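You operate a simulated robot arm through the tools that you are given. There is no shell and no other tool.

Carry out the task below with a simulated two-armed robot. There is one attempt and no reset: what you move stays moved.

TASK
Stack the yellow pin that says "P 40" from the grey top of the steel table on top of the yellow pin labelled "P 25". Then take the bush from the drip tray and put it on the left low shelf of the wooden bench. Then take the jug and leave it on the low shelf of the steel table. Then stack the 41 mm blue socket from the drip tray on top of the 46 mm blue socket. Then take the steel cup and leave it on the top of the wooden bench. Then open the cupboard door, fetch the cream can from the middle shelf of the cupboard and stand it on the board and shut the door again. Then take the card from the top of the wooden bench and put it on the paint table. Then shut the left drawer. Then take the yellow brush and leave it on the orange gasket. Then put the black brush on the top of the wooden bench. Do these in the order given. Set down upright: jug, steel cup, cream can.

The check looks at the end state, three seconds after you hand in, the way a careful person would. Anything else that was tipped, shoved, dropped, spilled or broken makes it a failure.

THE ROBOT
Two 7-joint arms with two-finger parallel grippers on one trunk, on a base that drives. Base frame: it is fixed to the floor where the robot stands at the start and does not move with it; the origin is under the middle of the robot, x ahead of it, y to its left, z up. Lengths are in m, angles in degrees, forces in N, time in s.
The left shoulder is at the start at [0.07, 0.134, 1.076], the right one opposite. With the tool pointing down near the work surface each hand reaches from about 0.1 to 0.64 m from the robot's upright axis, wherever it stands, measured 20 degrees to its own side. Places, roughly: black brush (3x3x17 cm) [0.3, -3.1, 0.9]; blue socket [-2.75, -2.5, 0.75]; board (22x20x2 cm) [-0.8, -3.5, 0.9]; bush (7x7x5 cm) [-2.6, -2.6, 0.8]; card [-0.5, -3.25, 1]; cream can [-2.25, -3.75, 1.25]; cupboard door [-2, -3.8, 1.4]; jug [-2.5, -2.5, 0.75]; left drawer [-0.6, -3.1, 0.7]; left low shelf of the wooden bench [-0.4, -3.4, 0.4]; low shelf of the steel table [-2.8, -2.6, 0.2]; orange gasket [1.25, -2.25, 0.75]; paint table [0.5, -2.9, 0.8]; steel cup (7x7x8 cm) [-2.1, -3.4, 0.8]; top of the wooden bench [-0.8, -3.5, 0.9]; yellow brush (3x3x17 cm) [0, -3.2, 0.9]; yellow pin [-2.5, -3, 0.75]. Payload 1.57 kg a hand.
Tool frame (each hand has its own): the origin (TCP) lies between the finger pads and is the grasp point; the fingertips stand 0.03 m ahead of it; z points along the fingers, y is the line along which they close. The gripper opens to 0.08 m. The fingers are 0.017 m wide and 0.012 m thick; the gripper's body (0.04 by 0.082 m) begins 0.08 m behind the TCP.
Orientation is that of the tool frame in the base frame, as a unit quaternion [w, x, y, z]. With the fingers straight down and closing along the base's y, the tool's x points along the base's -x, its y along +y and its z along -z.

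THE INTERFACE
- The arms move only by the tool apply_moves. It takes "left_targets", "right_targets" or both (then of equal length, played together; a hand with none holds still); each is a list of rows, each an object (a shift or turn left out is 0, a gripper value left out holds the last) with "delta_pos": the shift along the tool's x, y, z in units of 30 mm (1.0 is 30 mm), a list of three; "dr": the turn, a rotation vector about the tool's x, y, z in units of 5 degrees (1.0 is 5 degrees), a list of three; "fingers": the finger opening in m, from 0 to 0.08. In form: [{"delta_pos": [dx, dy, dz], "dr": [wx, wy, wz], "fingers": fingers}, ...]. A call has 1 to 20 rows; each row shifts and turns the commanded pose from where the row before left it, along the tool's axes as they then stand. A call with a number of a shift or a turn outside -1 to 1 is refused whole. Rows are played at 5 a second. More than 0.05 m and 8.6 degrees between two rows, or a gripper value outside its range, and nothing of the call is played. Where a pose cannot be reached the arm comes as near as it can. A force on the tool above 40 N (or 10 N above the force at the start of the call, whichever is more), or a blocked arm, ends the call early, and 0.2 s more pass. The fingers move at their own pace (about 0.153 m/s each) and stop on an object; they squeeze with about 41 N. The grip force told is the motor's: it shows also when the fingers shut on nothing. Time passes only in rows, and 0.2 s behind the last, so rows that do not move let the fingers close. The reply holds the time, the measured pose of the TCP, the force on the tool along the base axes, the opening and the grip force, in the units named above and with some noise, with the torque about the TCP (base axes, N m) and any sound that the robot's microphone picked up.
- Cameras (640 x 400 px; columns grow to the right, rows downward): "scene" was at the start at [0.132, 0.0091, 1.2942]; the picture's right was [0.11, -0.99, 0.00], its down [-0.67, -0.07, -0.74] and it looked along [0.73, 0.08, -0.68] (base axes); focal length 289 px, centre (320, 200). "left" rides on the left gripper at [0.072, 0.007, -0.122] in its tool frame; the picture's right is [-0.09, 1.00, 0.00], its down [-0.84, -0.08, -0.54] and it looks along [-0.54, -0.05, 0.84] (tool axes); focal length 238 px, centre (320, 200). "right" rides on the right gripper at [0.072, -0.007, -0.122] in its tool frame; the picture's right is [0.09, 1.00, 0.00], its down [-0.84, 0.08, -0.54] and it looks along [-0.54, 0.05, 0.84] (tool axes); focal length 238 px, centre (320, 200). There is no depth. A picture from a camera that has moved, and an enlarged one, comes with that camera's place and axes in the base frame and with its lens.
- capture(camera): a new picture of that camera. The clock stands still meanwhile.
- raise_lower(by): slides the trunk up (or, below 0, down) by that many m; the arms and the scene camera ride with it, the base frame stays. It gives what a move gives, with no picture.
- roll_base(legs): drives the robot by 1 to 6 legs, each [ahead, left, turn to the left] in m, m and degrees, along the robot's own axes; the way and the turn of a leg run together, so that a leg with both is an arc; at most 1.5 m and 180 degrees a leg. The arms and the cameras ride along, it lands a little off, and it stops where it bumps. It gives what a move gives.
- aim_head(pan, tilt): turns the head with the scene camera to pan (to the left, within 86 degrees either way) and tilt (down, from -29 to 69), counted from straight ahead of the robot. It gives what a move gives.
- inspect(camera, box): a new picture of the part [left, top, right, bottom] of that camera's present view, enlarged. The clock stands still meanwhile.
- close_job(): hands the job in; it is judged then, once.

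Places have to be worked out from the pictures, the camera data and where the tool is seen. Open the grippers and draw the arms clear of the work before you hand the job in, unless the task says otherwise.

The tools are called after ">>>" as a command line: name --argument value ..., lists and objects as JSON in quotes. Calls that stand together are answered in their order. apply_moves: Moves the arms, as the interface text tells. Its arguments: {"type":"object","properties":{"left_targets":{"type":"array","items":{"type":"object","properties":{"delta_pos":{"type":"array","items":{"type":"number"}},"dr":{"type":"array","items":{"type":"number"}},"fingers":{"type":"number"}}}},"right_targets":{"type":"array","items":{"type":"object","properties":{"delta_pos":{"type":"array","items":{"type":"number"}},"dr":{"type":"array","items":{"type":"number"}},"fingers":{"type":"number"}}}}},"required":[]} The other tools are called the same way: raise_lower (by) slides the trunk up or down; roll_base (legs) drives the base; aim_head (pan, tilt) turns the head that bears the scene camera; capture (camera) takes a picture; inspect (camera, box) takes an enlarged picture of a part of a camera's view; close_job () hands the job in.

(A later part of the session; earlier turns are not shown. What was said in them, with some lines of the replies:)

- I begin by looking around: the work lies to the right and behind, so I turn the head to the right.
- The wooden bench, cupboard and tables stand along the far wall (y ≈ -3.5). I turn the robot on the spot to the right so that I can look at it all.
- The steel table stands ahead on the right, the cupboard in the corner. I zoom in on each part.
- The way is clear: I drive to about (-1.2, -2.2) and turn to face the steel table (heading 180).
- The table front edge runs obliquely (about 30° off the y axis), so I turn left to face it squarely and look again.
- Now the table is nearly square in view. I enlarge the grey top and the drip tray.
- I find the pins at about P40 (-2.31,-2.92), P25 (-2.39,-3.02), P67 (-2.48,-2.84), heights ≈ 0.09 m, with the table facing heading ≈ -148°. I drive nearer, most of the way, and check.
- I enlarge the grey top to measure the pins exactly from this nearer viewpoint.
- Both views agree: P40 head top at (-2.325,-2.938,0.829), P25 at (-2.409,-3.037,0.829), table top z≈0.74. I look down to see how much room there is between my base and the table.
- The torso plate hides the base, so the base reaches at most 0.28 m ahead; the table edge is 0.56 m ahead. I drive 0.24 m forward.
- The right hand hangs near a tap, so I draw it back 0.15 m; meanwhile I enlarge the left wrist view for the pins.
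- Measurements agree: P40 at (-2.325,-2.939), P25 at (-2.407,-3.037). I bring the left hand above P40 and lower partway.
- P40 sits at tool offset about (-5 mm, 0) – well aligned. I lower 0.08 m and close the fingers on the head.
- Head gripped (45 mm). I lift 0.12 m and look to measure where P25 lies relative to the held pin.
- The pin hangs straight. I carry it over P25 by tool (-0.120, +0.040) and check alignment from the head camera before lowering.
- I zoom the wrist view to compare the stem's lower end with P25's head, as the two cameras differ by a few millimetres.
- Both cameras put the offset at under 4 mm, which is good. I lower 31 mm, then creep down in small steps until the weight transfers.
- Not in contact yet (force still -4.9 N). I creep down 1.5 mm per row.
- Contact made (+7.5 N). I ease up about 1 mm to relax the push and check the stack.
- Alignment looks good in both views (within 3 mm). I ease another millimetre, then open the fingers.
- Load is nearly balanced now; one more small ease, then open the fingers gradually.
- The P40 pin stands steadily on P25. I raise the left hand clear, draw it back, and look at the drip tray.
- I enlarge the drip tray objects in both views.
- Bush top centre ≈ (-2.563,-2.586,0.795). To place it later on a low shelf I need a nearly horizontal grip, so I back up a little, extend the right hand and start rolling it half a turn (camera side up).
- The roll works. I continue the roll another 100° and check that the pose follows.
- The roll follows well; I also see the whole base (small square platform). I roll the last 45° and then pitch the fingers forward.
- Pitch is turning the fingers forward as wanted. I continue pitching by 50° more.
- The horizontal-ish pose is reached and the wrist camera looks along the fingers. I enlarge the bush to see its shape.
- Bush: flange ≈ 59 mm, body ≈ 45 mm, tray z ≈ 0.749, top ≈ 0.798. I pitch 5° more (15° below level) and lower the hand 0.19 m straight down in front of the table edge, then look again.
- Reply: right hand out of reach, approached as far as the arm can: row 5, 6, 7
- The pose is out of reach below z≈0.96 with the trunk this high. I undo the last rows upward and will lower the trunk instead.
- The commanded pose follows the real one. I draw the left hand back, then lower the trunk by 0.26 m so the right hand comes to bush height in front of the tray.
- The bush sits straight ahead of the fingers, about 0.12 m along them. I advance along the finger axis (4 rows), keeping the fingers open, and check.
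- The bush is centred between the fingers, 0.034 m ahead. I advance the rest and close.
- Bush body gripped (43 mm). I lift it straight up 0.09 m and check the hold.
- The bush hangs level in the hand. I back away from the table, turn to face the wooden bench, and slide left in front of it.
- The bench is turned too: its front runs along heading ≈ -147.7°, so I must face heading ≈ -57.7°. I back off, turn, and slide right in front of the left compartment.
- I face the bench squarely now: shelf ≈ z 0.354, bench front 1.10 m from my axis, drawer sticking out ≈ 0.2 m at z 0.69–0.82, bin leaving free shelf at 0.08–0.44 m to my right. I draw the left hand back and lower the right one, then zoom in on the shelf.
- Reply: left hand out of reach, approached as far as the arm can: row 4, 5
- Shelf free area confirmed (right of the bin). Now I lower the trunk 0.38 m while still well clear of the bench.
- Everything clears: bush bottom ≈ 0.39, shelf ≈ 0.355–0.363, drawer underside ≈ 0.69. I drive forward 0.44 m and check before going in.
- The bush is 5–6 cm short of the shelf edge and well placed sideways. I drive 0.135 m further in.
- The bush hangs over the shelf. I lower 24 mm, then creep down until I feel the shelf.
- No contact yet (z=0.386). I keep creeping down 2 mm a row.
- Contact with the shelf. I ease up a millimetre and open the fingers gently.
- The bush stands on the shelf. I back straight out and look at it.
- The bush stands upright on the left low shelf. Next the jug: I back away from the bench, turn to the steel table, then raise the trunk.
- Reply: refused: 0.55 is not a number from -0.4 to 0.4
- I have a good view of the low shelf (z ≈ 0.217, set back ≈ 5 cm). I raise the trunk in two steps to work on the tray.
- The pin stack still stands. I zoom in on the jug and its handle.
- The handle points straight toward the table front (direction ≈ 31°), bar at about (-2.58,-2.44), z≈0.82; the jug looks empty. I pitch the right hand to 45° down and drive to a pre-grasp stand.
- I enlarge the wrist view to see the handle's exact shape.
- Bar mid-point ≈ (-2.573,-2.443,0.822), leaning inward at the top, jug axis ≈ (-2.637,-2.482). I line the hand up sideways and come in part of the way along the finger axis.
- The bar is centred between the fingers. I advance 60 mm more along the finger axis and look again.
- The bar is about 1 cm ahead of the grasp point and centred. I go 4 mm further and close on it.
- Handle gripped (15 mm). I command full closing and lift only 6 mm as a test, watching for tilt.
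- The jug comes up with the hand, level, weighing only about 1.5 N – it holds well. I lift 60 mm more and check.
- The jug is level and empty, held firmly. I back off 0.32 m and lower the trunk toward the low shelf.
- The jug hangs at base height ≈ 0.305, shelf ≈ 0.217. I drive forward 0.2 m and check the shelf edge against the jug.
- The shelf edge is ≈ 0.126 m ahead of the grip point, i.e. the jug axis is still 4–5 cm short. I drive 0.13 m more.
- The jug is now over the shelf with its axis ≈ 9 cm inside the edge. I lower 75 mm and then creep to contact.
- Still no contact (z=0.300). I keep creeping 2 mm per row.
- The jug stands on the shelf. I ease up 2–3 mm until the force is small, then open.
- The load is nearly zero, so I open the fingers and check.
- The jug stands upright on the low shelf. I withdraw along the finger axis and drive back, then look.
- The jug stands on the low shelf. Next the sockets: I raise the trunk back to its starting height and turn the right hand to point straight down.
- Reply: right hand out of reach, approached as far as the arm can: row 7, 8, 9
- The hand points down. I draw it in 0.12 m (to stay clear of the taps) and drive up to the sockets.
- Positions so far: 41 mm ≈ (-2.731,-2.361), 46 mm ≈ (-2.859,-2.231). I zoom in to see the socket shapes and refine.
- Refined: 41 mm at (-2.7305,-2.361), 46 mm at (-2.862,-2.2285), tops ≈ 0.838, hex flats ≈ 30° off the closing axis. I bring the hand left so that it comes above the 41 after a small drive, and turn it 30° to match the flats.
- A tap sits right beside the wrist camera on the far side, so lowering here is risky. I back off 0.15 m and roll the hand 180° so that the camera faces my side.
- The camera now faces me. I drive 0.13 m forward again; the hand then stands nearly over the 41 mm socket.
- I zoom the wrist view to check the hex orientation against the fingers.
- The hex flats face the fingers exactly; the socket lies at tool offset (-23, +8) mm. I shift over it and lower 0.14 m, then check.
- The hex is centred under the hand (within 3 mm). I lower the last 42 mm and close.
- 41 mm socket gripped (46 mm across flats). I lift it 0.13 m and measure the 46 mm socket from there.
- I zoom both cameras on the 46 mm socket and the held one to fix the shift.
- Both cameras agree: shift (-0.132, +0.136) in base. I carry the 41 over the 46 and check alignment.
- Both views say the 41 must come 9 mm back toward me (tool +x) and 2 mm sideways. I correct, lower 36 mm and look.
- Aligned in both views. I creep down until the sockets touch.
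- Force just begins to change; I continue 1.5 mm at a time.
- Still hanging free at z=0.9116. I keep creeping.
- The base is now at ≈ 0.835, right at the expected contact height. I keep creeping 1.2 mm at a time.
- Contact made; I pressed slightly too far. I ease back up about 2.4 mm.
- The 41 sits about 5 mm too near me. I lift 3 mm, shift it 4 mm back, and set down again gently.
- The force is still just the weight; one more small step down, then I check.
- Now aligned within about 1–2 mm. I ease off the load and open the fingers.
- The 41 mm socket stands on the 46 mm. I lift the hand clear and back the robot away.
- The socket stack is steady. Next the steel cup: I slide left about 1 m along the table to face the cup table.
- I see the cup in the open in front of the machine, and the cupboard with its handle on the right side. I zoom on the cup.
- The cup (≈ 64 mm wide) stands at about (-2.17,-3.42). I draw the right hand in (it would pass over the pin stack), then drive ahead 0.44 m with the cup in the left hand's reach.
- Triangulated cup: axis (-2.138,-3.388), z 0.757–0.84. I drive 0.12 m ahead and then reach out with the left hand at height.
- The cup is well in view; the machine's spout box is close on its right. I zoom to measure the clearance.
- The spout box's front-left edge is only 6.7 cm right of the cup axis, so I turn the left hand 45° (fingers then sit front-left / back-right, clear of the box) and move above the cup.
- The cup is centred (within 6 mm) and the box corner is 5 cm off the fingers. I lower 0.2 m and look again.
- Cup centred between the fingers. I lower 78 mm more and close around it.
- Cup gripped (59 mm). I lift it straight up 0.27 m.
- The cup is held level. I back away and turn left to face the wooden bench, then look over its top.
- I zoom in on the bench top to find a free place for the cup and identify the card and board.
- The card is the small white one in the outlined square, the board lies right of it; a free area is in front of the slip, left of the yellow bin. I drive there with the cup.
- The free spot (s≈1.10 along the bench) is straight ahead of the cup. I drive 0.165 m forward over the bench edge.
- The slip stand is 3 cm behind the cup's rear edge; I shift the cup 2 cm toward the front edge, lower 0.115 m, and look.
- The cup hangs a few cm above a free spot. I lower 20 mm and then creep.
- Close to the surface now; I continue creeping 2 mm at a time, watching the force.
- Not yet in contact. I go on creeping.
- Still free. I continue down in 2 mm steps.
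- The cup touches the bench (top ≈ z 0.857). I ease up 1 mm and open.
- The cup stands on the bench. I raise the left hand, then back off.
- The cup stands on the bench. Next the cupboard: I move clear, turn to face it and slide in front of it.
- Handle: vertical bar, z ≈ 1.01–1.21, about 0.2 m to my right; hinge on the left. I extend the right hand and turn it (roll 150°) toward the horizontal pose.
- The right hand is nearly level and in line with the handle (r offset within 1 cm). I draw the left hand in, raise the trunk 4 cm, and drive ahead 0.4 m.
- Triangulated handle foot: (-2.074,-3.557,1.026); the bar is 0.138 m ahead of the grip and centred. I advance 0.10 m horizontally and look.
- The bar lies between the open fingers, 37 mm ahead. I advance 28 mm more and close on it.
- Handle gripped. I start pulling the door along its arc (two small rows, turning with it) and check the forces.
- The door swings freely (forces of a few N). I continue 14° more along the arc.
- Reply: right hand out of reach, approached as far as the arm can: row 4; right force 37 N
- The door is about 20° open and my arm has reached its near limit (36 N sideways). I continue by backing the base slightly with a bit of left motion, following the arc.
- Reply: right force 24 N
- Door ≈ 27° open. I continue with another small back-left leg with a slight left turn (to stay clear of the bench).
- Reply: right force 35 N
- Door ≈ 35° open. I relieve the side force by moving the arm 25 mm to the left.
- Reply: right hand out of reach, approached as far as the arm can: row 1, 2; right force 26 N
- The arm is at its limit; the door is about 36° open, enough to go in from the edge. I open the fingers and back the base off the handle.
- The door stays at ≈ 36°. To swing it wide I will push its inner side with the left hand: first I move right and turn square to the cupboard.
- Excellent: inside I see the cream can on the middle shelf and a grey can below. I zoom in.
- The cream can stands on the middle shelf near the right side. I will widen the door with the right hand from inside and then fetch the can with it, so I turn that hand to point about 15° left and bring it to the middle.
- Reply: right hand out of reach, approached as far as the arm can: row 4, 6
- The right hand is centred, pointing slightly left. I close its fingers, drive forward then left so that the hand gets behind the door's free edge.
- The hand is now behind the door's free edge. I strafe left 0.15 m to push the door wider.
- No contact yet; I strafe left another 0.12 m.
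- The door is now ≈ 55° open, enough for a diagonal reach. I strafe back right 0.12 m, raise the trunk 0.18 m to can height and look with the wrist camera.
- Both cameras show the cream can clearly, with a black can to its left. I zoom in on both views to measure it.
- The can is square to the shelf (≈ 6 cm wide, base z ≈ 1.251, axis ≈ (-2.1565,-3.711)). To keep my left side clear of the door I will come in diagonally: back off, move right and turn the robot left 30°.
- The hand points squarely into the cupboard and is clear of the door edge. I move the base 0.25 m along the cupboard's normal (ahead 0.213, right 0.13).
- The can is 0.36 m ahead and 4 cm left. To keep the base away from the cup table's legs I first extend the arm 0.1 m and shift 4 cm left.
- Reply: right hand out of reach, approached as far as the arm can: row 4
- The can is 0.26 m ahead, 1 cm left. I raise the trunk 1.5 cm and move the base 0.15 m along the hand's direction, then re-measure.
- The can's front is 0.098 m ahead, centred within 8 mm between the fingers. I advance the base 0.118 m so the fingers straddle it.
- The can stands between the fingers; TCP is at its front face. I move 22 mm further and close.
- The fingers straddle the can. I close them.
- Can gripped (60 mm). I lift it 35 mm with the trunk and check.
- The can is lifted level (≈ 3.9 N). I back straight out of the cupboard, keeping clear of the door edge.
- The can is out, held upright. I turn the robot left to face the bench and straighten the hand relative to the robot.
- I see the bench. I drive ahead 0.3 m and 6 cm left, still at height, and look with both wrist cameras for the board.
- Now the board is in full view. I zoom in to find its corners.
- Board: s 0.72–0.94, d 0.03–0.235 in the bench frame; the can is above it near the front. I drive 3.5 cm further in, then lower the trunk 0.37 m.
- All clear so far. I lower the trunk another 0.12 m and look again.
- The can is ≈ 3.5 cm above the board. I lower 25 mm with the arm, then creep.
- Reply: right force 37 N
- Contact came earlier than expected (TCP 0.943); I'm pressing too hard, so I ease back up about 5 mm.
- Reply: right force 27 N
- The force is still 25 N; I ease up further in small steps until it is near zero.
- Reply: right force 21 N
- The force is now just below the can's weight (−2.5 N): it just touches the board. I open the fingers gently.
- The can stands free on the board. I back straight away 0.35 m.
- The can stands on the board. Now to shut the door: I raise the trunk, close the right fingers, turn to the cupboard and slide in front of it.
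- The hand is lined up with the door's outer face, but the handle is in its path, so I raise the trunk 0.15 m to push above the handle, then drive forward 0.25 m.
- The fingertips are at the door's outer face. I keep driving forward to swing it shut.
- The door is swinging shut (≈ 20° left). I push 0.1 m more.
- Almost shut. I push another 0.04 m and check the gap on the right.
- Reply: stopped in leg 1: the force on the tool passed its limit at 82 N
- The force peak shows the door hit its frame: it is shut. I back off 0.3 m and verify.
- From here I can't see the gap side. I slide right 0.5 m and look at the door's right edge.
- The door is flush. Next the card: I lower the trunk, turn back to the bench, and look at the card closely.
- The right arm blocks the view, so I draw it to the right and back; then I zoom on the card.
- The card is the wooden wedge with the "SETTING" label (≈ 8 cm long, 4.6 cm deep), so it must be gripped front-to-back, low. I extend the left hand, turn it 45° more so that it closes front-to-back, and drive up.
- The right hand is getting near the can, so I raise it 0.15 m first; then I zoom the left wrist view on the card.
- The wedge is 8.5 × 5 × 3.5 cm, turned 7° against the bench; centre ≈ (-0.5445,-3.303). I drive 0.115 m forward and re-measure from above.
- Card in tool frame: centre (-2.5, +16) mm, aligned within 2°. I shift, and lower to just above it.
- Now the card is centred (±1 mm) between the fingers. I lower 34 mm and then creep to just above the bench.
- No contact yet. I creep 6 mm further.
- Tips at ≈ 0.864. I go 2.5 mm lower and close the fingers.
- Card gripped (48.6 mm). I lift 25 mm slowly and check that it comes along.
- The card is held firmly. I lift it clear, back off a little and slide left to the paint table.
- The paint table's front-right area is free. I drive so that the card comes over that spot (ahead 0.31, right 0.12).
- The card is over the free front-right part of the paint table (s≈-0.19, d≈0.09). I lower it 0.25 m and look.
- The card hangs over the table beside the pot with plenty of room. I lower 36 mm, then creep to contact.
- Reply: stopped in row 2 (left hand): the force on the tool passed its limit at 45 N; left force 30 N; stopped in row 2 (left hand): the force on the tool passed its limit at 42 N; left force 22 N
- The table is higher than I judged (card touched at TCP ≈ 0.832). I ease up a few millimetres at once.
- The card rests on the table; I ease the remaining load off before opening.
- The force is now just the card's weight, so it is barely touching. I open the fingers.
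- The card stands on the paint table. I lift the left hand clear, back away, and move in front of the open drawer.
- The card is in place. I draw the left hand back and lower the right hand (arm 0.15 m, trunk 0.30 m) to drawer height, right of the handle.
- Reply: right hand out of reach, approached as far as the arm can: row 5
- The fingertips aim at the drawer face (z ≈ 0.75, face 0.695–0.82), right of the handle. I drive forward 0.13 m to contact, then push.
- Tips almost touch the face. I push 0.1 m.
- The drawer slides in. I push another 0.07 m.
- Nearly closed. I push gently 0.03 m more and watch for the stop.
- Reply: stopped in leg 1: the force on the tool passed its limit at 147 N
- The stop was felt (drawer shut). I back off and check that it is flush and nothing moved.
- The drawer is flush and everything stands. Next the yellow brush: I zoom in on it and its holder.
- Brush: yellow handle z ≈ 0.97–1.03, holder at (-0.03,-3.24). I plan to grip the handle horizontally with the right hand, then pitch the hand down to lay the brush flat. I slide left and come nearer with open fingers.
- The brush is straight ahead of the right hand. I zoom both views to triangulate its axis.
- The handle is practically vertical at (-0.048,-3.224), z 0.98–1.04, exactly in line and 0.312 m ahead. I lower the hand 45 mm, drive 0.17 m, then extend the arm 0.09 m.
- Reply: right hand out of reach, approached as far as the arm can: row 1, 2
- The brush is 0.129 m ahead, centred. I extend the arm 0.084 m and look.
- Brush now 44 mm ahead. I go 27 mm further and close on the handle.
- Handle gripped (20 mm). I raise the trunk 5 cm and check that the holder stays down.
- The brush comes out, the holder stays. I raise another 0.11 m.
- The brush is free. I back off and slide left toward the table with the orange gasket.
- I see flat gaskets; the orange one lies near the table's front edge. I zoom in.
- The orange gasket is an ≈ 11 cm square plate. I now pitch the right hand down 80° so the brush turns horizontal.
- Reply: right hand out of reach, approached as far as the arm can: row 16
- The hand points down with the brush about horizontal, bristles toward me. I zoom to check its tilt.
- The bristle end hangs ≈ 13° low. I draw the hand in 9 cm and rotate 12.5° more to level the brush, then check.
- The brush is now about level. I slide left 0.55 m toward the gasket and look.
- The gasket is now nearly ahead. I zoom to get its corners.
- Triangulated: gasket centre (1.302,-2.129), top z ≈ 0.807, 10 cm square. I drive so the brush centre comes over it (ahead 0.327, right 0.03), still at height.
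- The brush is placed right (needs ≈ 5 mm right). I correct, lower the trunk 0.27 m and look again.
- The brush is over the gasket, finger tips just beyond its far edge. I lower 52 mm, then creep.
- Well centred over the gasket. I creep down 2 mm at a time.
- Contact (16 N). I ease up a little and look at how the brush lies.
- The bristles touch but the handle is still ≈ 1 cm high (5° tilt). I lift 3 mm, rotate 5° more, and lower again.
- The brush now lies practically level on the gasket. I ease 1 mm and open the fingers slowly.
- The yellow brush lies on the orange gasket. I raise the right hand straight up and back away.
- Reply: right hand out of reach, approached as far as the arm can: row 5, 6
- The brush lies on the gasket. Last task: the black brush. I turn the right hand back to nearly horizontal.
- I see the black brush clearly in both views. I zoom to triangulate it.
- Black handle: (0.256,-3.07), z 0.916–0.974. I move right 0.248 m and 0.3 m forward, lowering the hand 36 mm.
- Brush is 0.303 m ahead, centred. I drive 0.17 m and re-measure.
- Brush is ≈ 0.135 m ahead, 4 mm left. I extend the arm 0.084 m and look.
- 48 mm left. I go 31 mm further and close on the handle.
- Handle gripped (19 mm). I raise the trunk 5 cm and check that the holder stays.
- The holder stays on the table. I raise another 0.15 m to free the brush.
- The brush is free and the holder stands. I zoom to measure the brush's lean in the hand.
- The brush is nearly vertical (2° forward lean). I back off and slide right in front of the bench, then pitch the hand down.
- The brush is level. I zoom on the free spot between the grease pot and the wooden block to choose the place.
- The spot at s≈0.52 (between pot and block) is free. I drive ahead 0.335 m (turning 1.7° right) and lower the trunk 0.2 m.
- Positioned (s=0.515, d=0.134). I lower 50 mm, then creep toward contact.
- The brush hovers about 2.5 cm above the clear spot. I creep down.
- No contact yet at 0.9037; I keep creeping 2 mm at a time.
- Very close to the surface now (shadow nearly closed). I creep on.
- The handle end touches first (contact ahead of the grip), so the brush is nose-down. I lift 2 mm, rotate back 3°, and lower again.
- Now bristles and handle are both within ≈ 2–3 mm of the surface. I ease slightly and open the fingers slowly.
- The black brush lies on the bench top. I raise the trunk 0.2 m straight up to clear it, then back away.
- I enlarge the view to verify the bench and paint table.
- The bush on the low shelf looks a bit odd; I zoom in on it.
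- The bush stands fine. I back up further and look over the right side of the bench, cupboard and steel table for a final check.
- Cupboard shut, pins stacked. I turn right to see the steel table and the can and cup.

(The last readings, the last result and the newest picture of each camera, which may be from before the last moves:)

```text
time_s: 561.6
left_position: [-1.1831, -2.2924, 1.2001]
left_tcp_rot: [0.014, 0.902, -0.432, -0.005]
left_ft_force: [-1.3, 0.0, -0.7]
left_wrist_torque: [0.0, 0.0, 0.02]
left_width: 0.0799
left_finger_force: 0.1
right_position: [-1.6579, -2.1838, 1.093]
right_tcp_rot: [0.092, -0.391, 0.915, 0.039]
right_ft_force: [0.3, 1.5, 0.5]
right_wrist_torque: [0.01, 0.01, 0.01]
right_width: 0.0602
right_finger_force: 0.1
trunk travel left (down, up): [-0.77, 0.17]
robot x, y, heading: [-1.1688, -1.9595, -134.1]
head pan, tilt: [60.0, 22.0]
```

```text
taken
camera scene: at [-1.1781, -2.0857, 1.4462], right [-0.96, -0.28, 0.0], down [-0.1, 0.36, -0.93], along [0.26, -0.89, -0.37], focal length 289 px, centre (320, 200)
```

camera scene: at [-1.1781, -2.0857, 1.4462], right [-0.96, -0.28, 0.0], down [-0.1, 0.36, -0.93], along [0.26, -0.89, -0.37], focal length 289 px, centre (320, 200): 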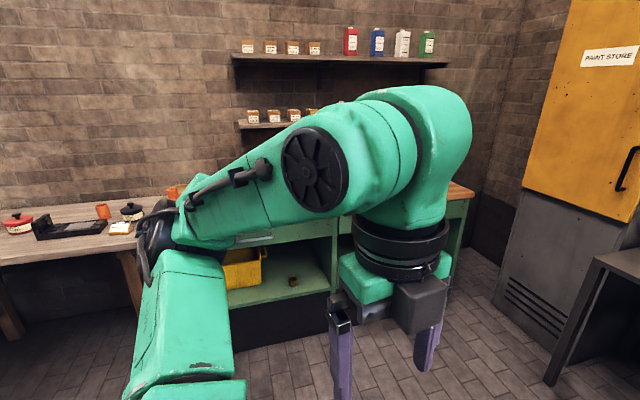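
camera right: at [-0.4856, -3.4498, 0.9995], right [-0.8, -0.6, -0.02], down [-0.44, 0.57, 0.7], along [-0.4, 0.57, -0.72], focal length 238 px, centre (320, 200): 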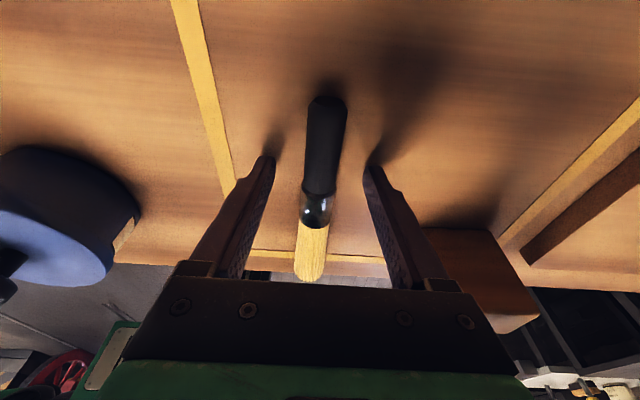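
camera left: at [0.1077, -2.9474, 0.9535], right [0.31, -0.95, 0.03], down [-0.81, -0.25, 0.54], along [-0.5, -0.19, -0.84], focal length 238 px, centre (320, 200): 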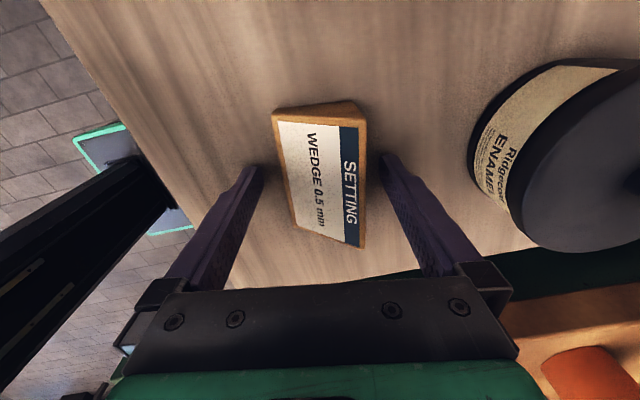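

I turn a bit further to see the sockets without the arm in the way.

>>> roll_base --legs '[[0, 0, -50]]'

>>> aim_head --pan 36 --tilt 22

>>> capture --camera "scene"

>>> aim_head --pan 86 --tilt 22

>>> capture --camera "scene"

```text
time_s: 564.3
left_position: [-1.4387, -2.153, 1.1996]
left_tcp_rot: [-0.011, -0.621, 0.783, 0.011]
left_ft_force: [0.0, -0.4, 0.7]
left_wrist_torque: [0.0, -0.02, 0.04]
left_width: 0.0801
left_finger_force: 0.0
right_position: [-1.6449, -1.7121, 1.0938]
right_tcp_rot: [0.099, 0.048, 0.994, -0.006]
right_ft_force: [-0.3, 0.4, 0.3]
right_wrist_torque: [-0.01, 0.05, -0.01]
right_width: 0.0602
right_finger_force: 0.1
trunk travel left (down, up): [-0.77, 0.17]
robot x, y, heading: [-1.1677, -1.9589, 174.5]
head pan, tilt: [60.0, 22.0]
```

```text
time_s: 565.2
left_position: [-1.4388, -2.1527, 1.2001]
left_tcp_rot: [-0.01, -0.621, 0.783, 0.01]
left_ft_force: [0.7, 0.8, 1.4]
left_wrist_torque: [-0.03, 0.0, 0.01]
left_width: 0.0798
left_finger_force: 0.1
right_position: [-1.6462, -1.7123, 1.0938]
right_tcp_rot: [0.099, 0.048, 0.994, -0.005]
right_ft_force: [0.8, -0.6, 0.7]
right_wrist_torque: [-0.03, -0.01, 0.01]
right_width: 0.0601
right_finger_force: 0.0
trunk travel left (down, up): [-0.77, 0.17]
robot x, y, heading: [-1.1663, -1.9549, 174.2]
head pan, tilt: [36.0, 22.0]
```

```text
taken
camera scene: at [-1.2992, -2.0019, 1.4462], right [-0.5, 0.86, 0.0], down [0.32, 0.19, -0.93], along [-0.8, -0.47, -0.37], focal length 289 px, centre (320, 200)
```

scene: 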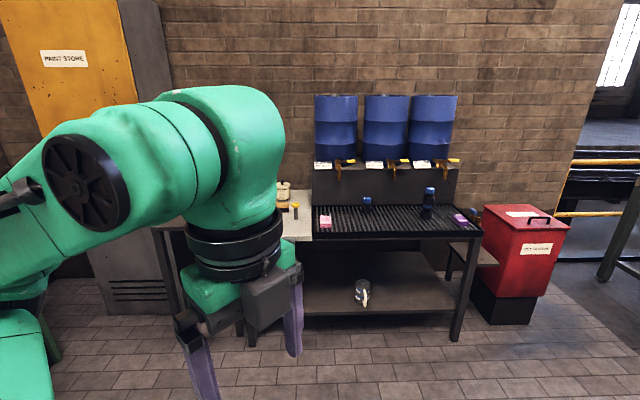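

```text
time_s: 566.4
left_position: [-1.4384, -2.1536, 1.1994]
left_tcp_rot: [-0.011, -0.621, 0.784, 0.011]
left_ft_force: [-0.4, 0.5, -0.1]
left_wrist_torque: [0.01, 0.0, -0.01]
left_width: 0.0799
left_finger_force: 0.0
right_position: [-1.6441, -1.7116, 1.0944]
right_tcp_rot: [0.099, 0.049, 0.994, -0.006]
right_ft_force: [0.1, 0.9, -0.7]
right_wrist_torque: [0.02, 0.0, 0.04]
right_width: 0.06
right_finger_force: 0.0
trunk travel left (down, up): [-0.77, 0.17]
robot x, y, heading: [-1.1667, -1.9626, 174.1]
head pan, tilt: [85.9, 22.0]
```

```text
taken
camera scene: at [-1.2351, -2.0466, 1.4462], right [-0.99, 0.17, 0.0], down [0.06, 0.37, -0.93], along [-0.16, -0.91, -0.37], focal length 289 px, centre (320, 200)
```

scene: 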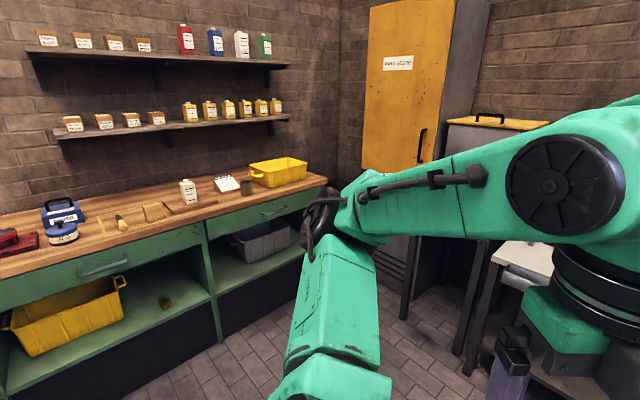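

Can, cup and slip stand on the bench; sockets are stacked; jug stands below. I zoom once more on both groups.

>>> inspect --camera "scene" --box '[60, 150, 340, 320]'

>>> aim_head --pan 30 --tilt 22

>>> inspect --camera "scene" --box '[260, 150, 500, 320]'

```text
2.29 times, centred on (200, 235) of scene
camera zoom: at [-1.2351, -2.0466, 1.4462], right [-0.99, 0.17, 0.0], down [0.06, 0.37, -0.93], along [-0.16, -0.91, -0.37], focal length 662 px, centre (594, 120)
```

zoom: 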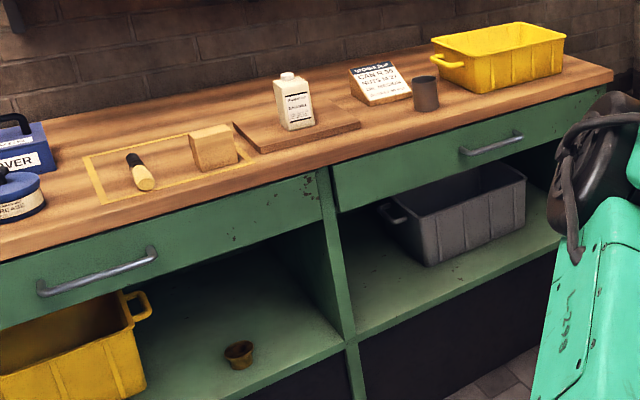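

```text
time_s: 567.6
left_position: [-1.4393, -2.1527, 1.1995]
left_tcp_rot: [-0.011, -0.621, 0.784, 0.011]
left_ft_force: [0.6, -0.6, -1.5]
left_wrist_torque: [-0.01, -0.01, -0.01]
left_width: 0.0801
left_finger_force: 0.0
right_position: [-1.6464, -1.7126, 1.0945]
right_tcp_rot: [0.099, 0.048, 0.994, -0.005]
right_ft_force: [-0.9, 0.4, 0.6]
right_wrist_torque: [0.0, 0.01, 0.02]
right_width: 0.0599
right_finger_force: 0.1
trunk travel left (down, up): [-0.77, 0.17]
robot x, y, heading: [-1.1685, -1.9606, 174.4]
head pan, tilt: [30.0, 22.0]
```

```text
2.35 times, centred on (380, 235) of scene
camera zoom: at [-1.3037, -1.9934, 1.4462], right [-0.41, 0.91, 0.0], down [0.34, 0.15, -0.93], along [-0.85, -0.38, -0.37], focal length 681 px, centre (179, 118)
```

zoom: 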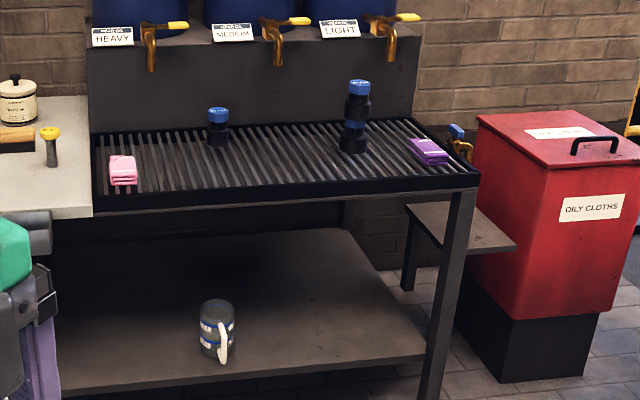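

All is in place. I check closely that the left drawer is flush with the right one.

>>> aim_head --pan 86 --tilt 22

>>> inspect --camera "scene" --box '[140, 190, 280, 290]'

```text
time_s: 568.9
left_position: [-1.4388, -2.1532, 1.2004]
left_tcp_rot: [-0.01, -0.621, 0.784, 0.011]
left_ft_force: [-0.2, -1.1, -0.1]
left_wrist_torque: [-0.03, -0.03, -0.01]
left_width: 0.08
left_finger_force: 0.2
right_position: [-1.6453, -1.7125, 1.0926]
right_tcp_rot: [0.1, 0.049, 0.994, -0.006]
right_ft_force: [-0.2, -0.9, 0.4]
right_wrist_torque: [-0.01, -0.02, 0.01]
right_width: 0.0602
right_finger_force: 0.1
trunk travel left (down, up): [-0.77, 0.17]
robot x, y, heading: [-1.1658, -1.9619, 174.3]
head pan, tilt: [85.9, 22.0]
```

```text
4.00 times, centred on (210, 240) of scene
camera zoom: at [-1.2351, -2.0467, 1.4462], right [-0.99, 0.17, 0.0], down [0.06, 0.37, -0.93], along [-0.16, -0.91, -0.37], focal length 1158 px, centre (760, 40)
```

zoom: 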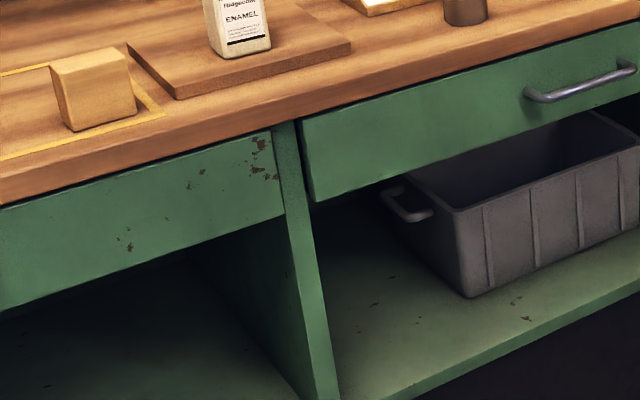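

The left drawer is fully in. All jobs are done; I open both grippers fully (arms are in free space) and then hand in.

>>> apply_moves --left_targets '[{"fingers": 0.08}, {"delta_pos": [0, 0, 0]}]' --right_targets '[{"fingers": 0.08}, {"delta_pos": [0, 0, 0]}]'

>>> aim_head --pan 50 --tilt 20

>>> inspect --camera "scene" --box '[200, 100, 640, 330]'

```text
time_s: 569.5
left_position: [-1.437, -2.1536, 1.2003]
left_tcp_rot: [-0.011, -0.621, 0.784, 0.01]
left_ft_force: [-0.2, 0.0, 0.6]
left_wrist_torque: [-0.03, 0.02, 0.01]
left_width: 0.08
left_finger_force: 0.0
right_position: [-1.6448, -1.7128, 1.0933]
right_tcp_rot: [0.099, 0.047, 0.994, -0.005]
right_ft_force: [0.1, -0.4, 0.5]
right_wrist_torque: [0.01, 0.01, 0.01]
right_width: 0.0803
right_finger_force: 0.0
trunk travel left (down, up): [-0.77, 0.17]
robot x, y, heading: [-1.1642, -1.9591, 174.2]
head pan, tilt: [85.9, 22.0]
```

```text
time_s: 570.5
left_position: [-1.4382, -2.1537, 1.1995]
left_tcp_rot: [-0.011, -0.621, 0.784, 0.011]
left_ft_force: [0.3, -0.6, -0.5]
left_wrist_torque: [0.0, 0.03, 0.0]
left_width: 0.08
left_finger_force: 0.0
right_position: [-1.6455, -1.7124, 1.0935]
right_tcp_rot: [0.099, 0.048, 0.994, -0.006]
right_ft_force: [-0.5, -0.2, -0.3]
right_wrist_torque: [-0.04, 0.03, 0.0]
right_width: 0.0798
right_finger_force: 0.1
trunk travel left (down, up): [-0.77, 0.17]
robot x, y, heading: [-1.1726, -1.9617, 174.4]
head pan, tilt: [50.0, 20.0]
```

```text
1.45 times, centred on (420, 215) of scene
camera zoom: at [-1.2857, -2.0202, 1.4494], right [-0.7, 0.72, 0.0], down [0.25, 0.24, -0.94], along [-0.67, -0.66, -0.34], focal length 421 px, centre (174, 178)
```

zoom: 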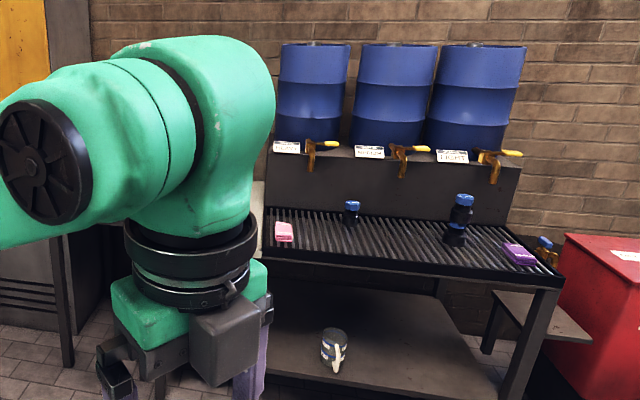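

Everything is as asked: the stacks are standing, the jug, cup and can are upright, the door and drawer are shut, and the card and both brushes are in place. Both grippers are open and clear of the work, so I hand the job in.

>>> close_job

```text
The job is handed in.
```

All ten steps are done, in the order you gave, and I've handed the job in. I don't have the result of the check yet.

| Step | Where it ended up |
|---|---|
| Pin "P 40" | Standing on top of pin "P 25" on the grey top |
| Bush | Upright on the left low shelf of the wooden bench |
| Jug | Upright on the low shelf of the steel table |
| 41 mm socket | On top of the 46 mm socket on the drip tray |
| Steel cup | Upright on the bench top, in front of the stores slip |
| Cream can | Upright on the board; cupboard door shut again |
| Card (the wedge labelled "SETTING") | Front-right corner of the paint table |
| Left drawer | Shut |
| Yellow brush | Lying across the orange gasket |
| Black brush | Lying on the bench top, inside the yellow outlined square |

- **Final check:** before handing in I looked over the bench, cupboard, steel table and paint table. Everything was in place, and I saw nothing else tipped, moved or spilled. I last saw the yellow brush just after I backed away from it, and didn't go back to look again.
- **Hard stops:** the door and drawer each stopped hard when they closed (about 82 N and 147 N). Nothing I could see had shifted afterwards.
- **Arms:** both grippers are open and the arms are clear of the work.
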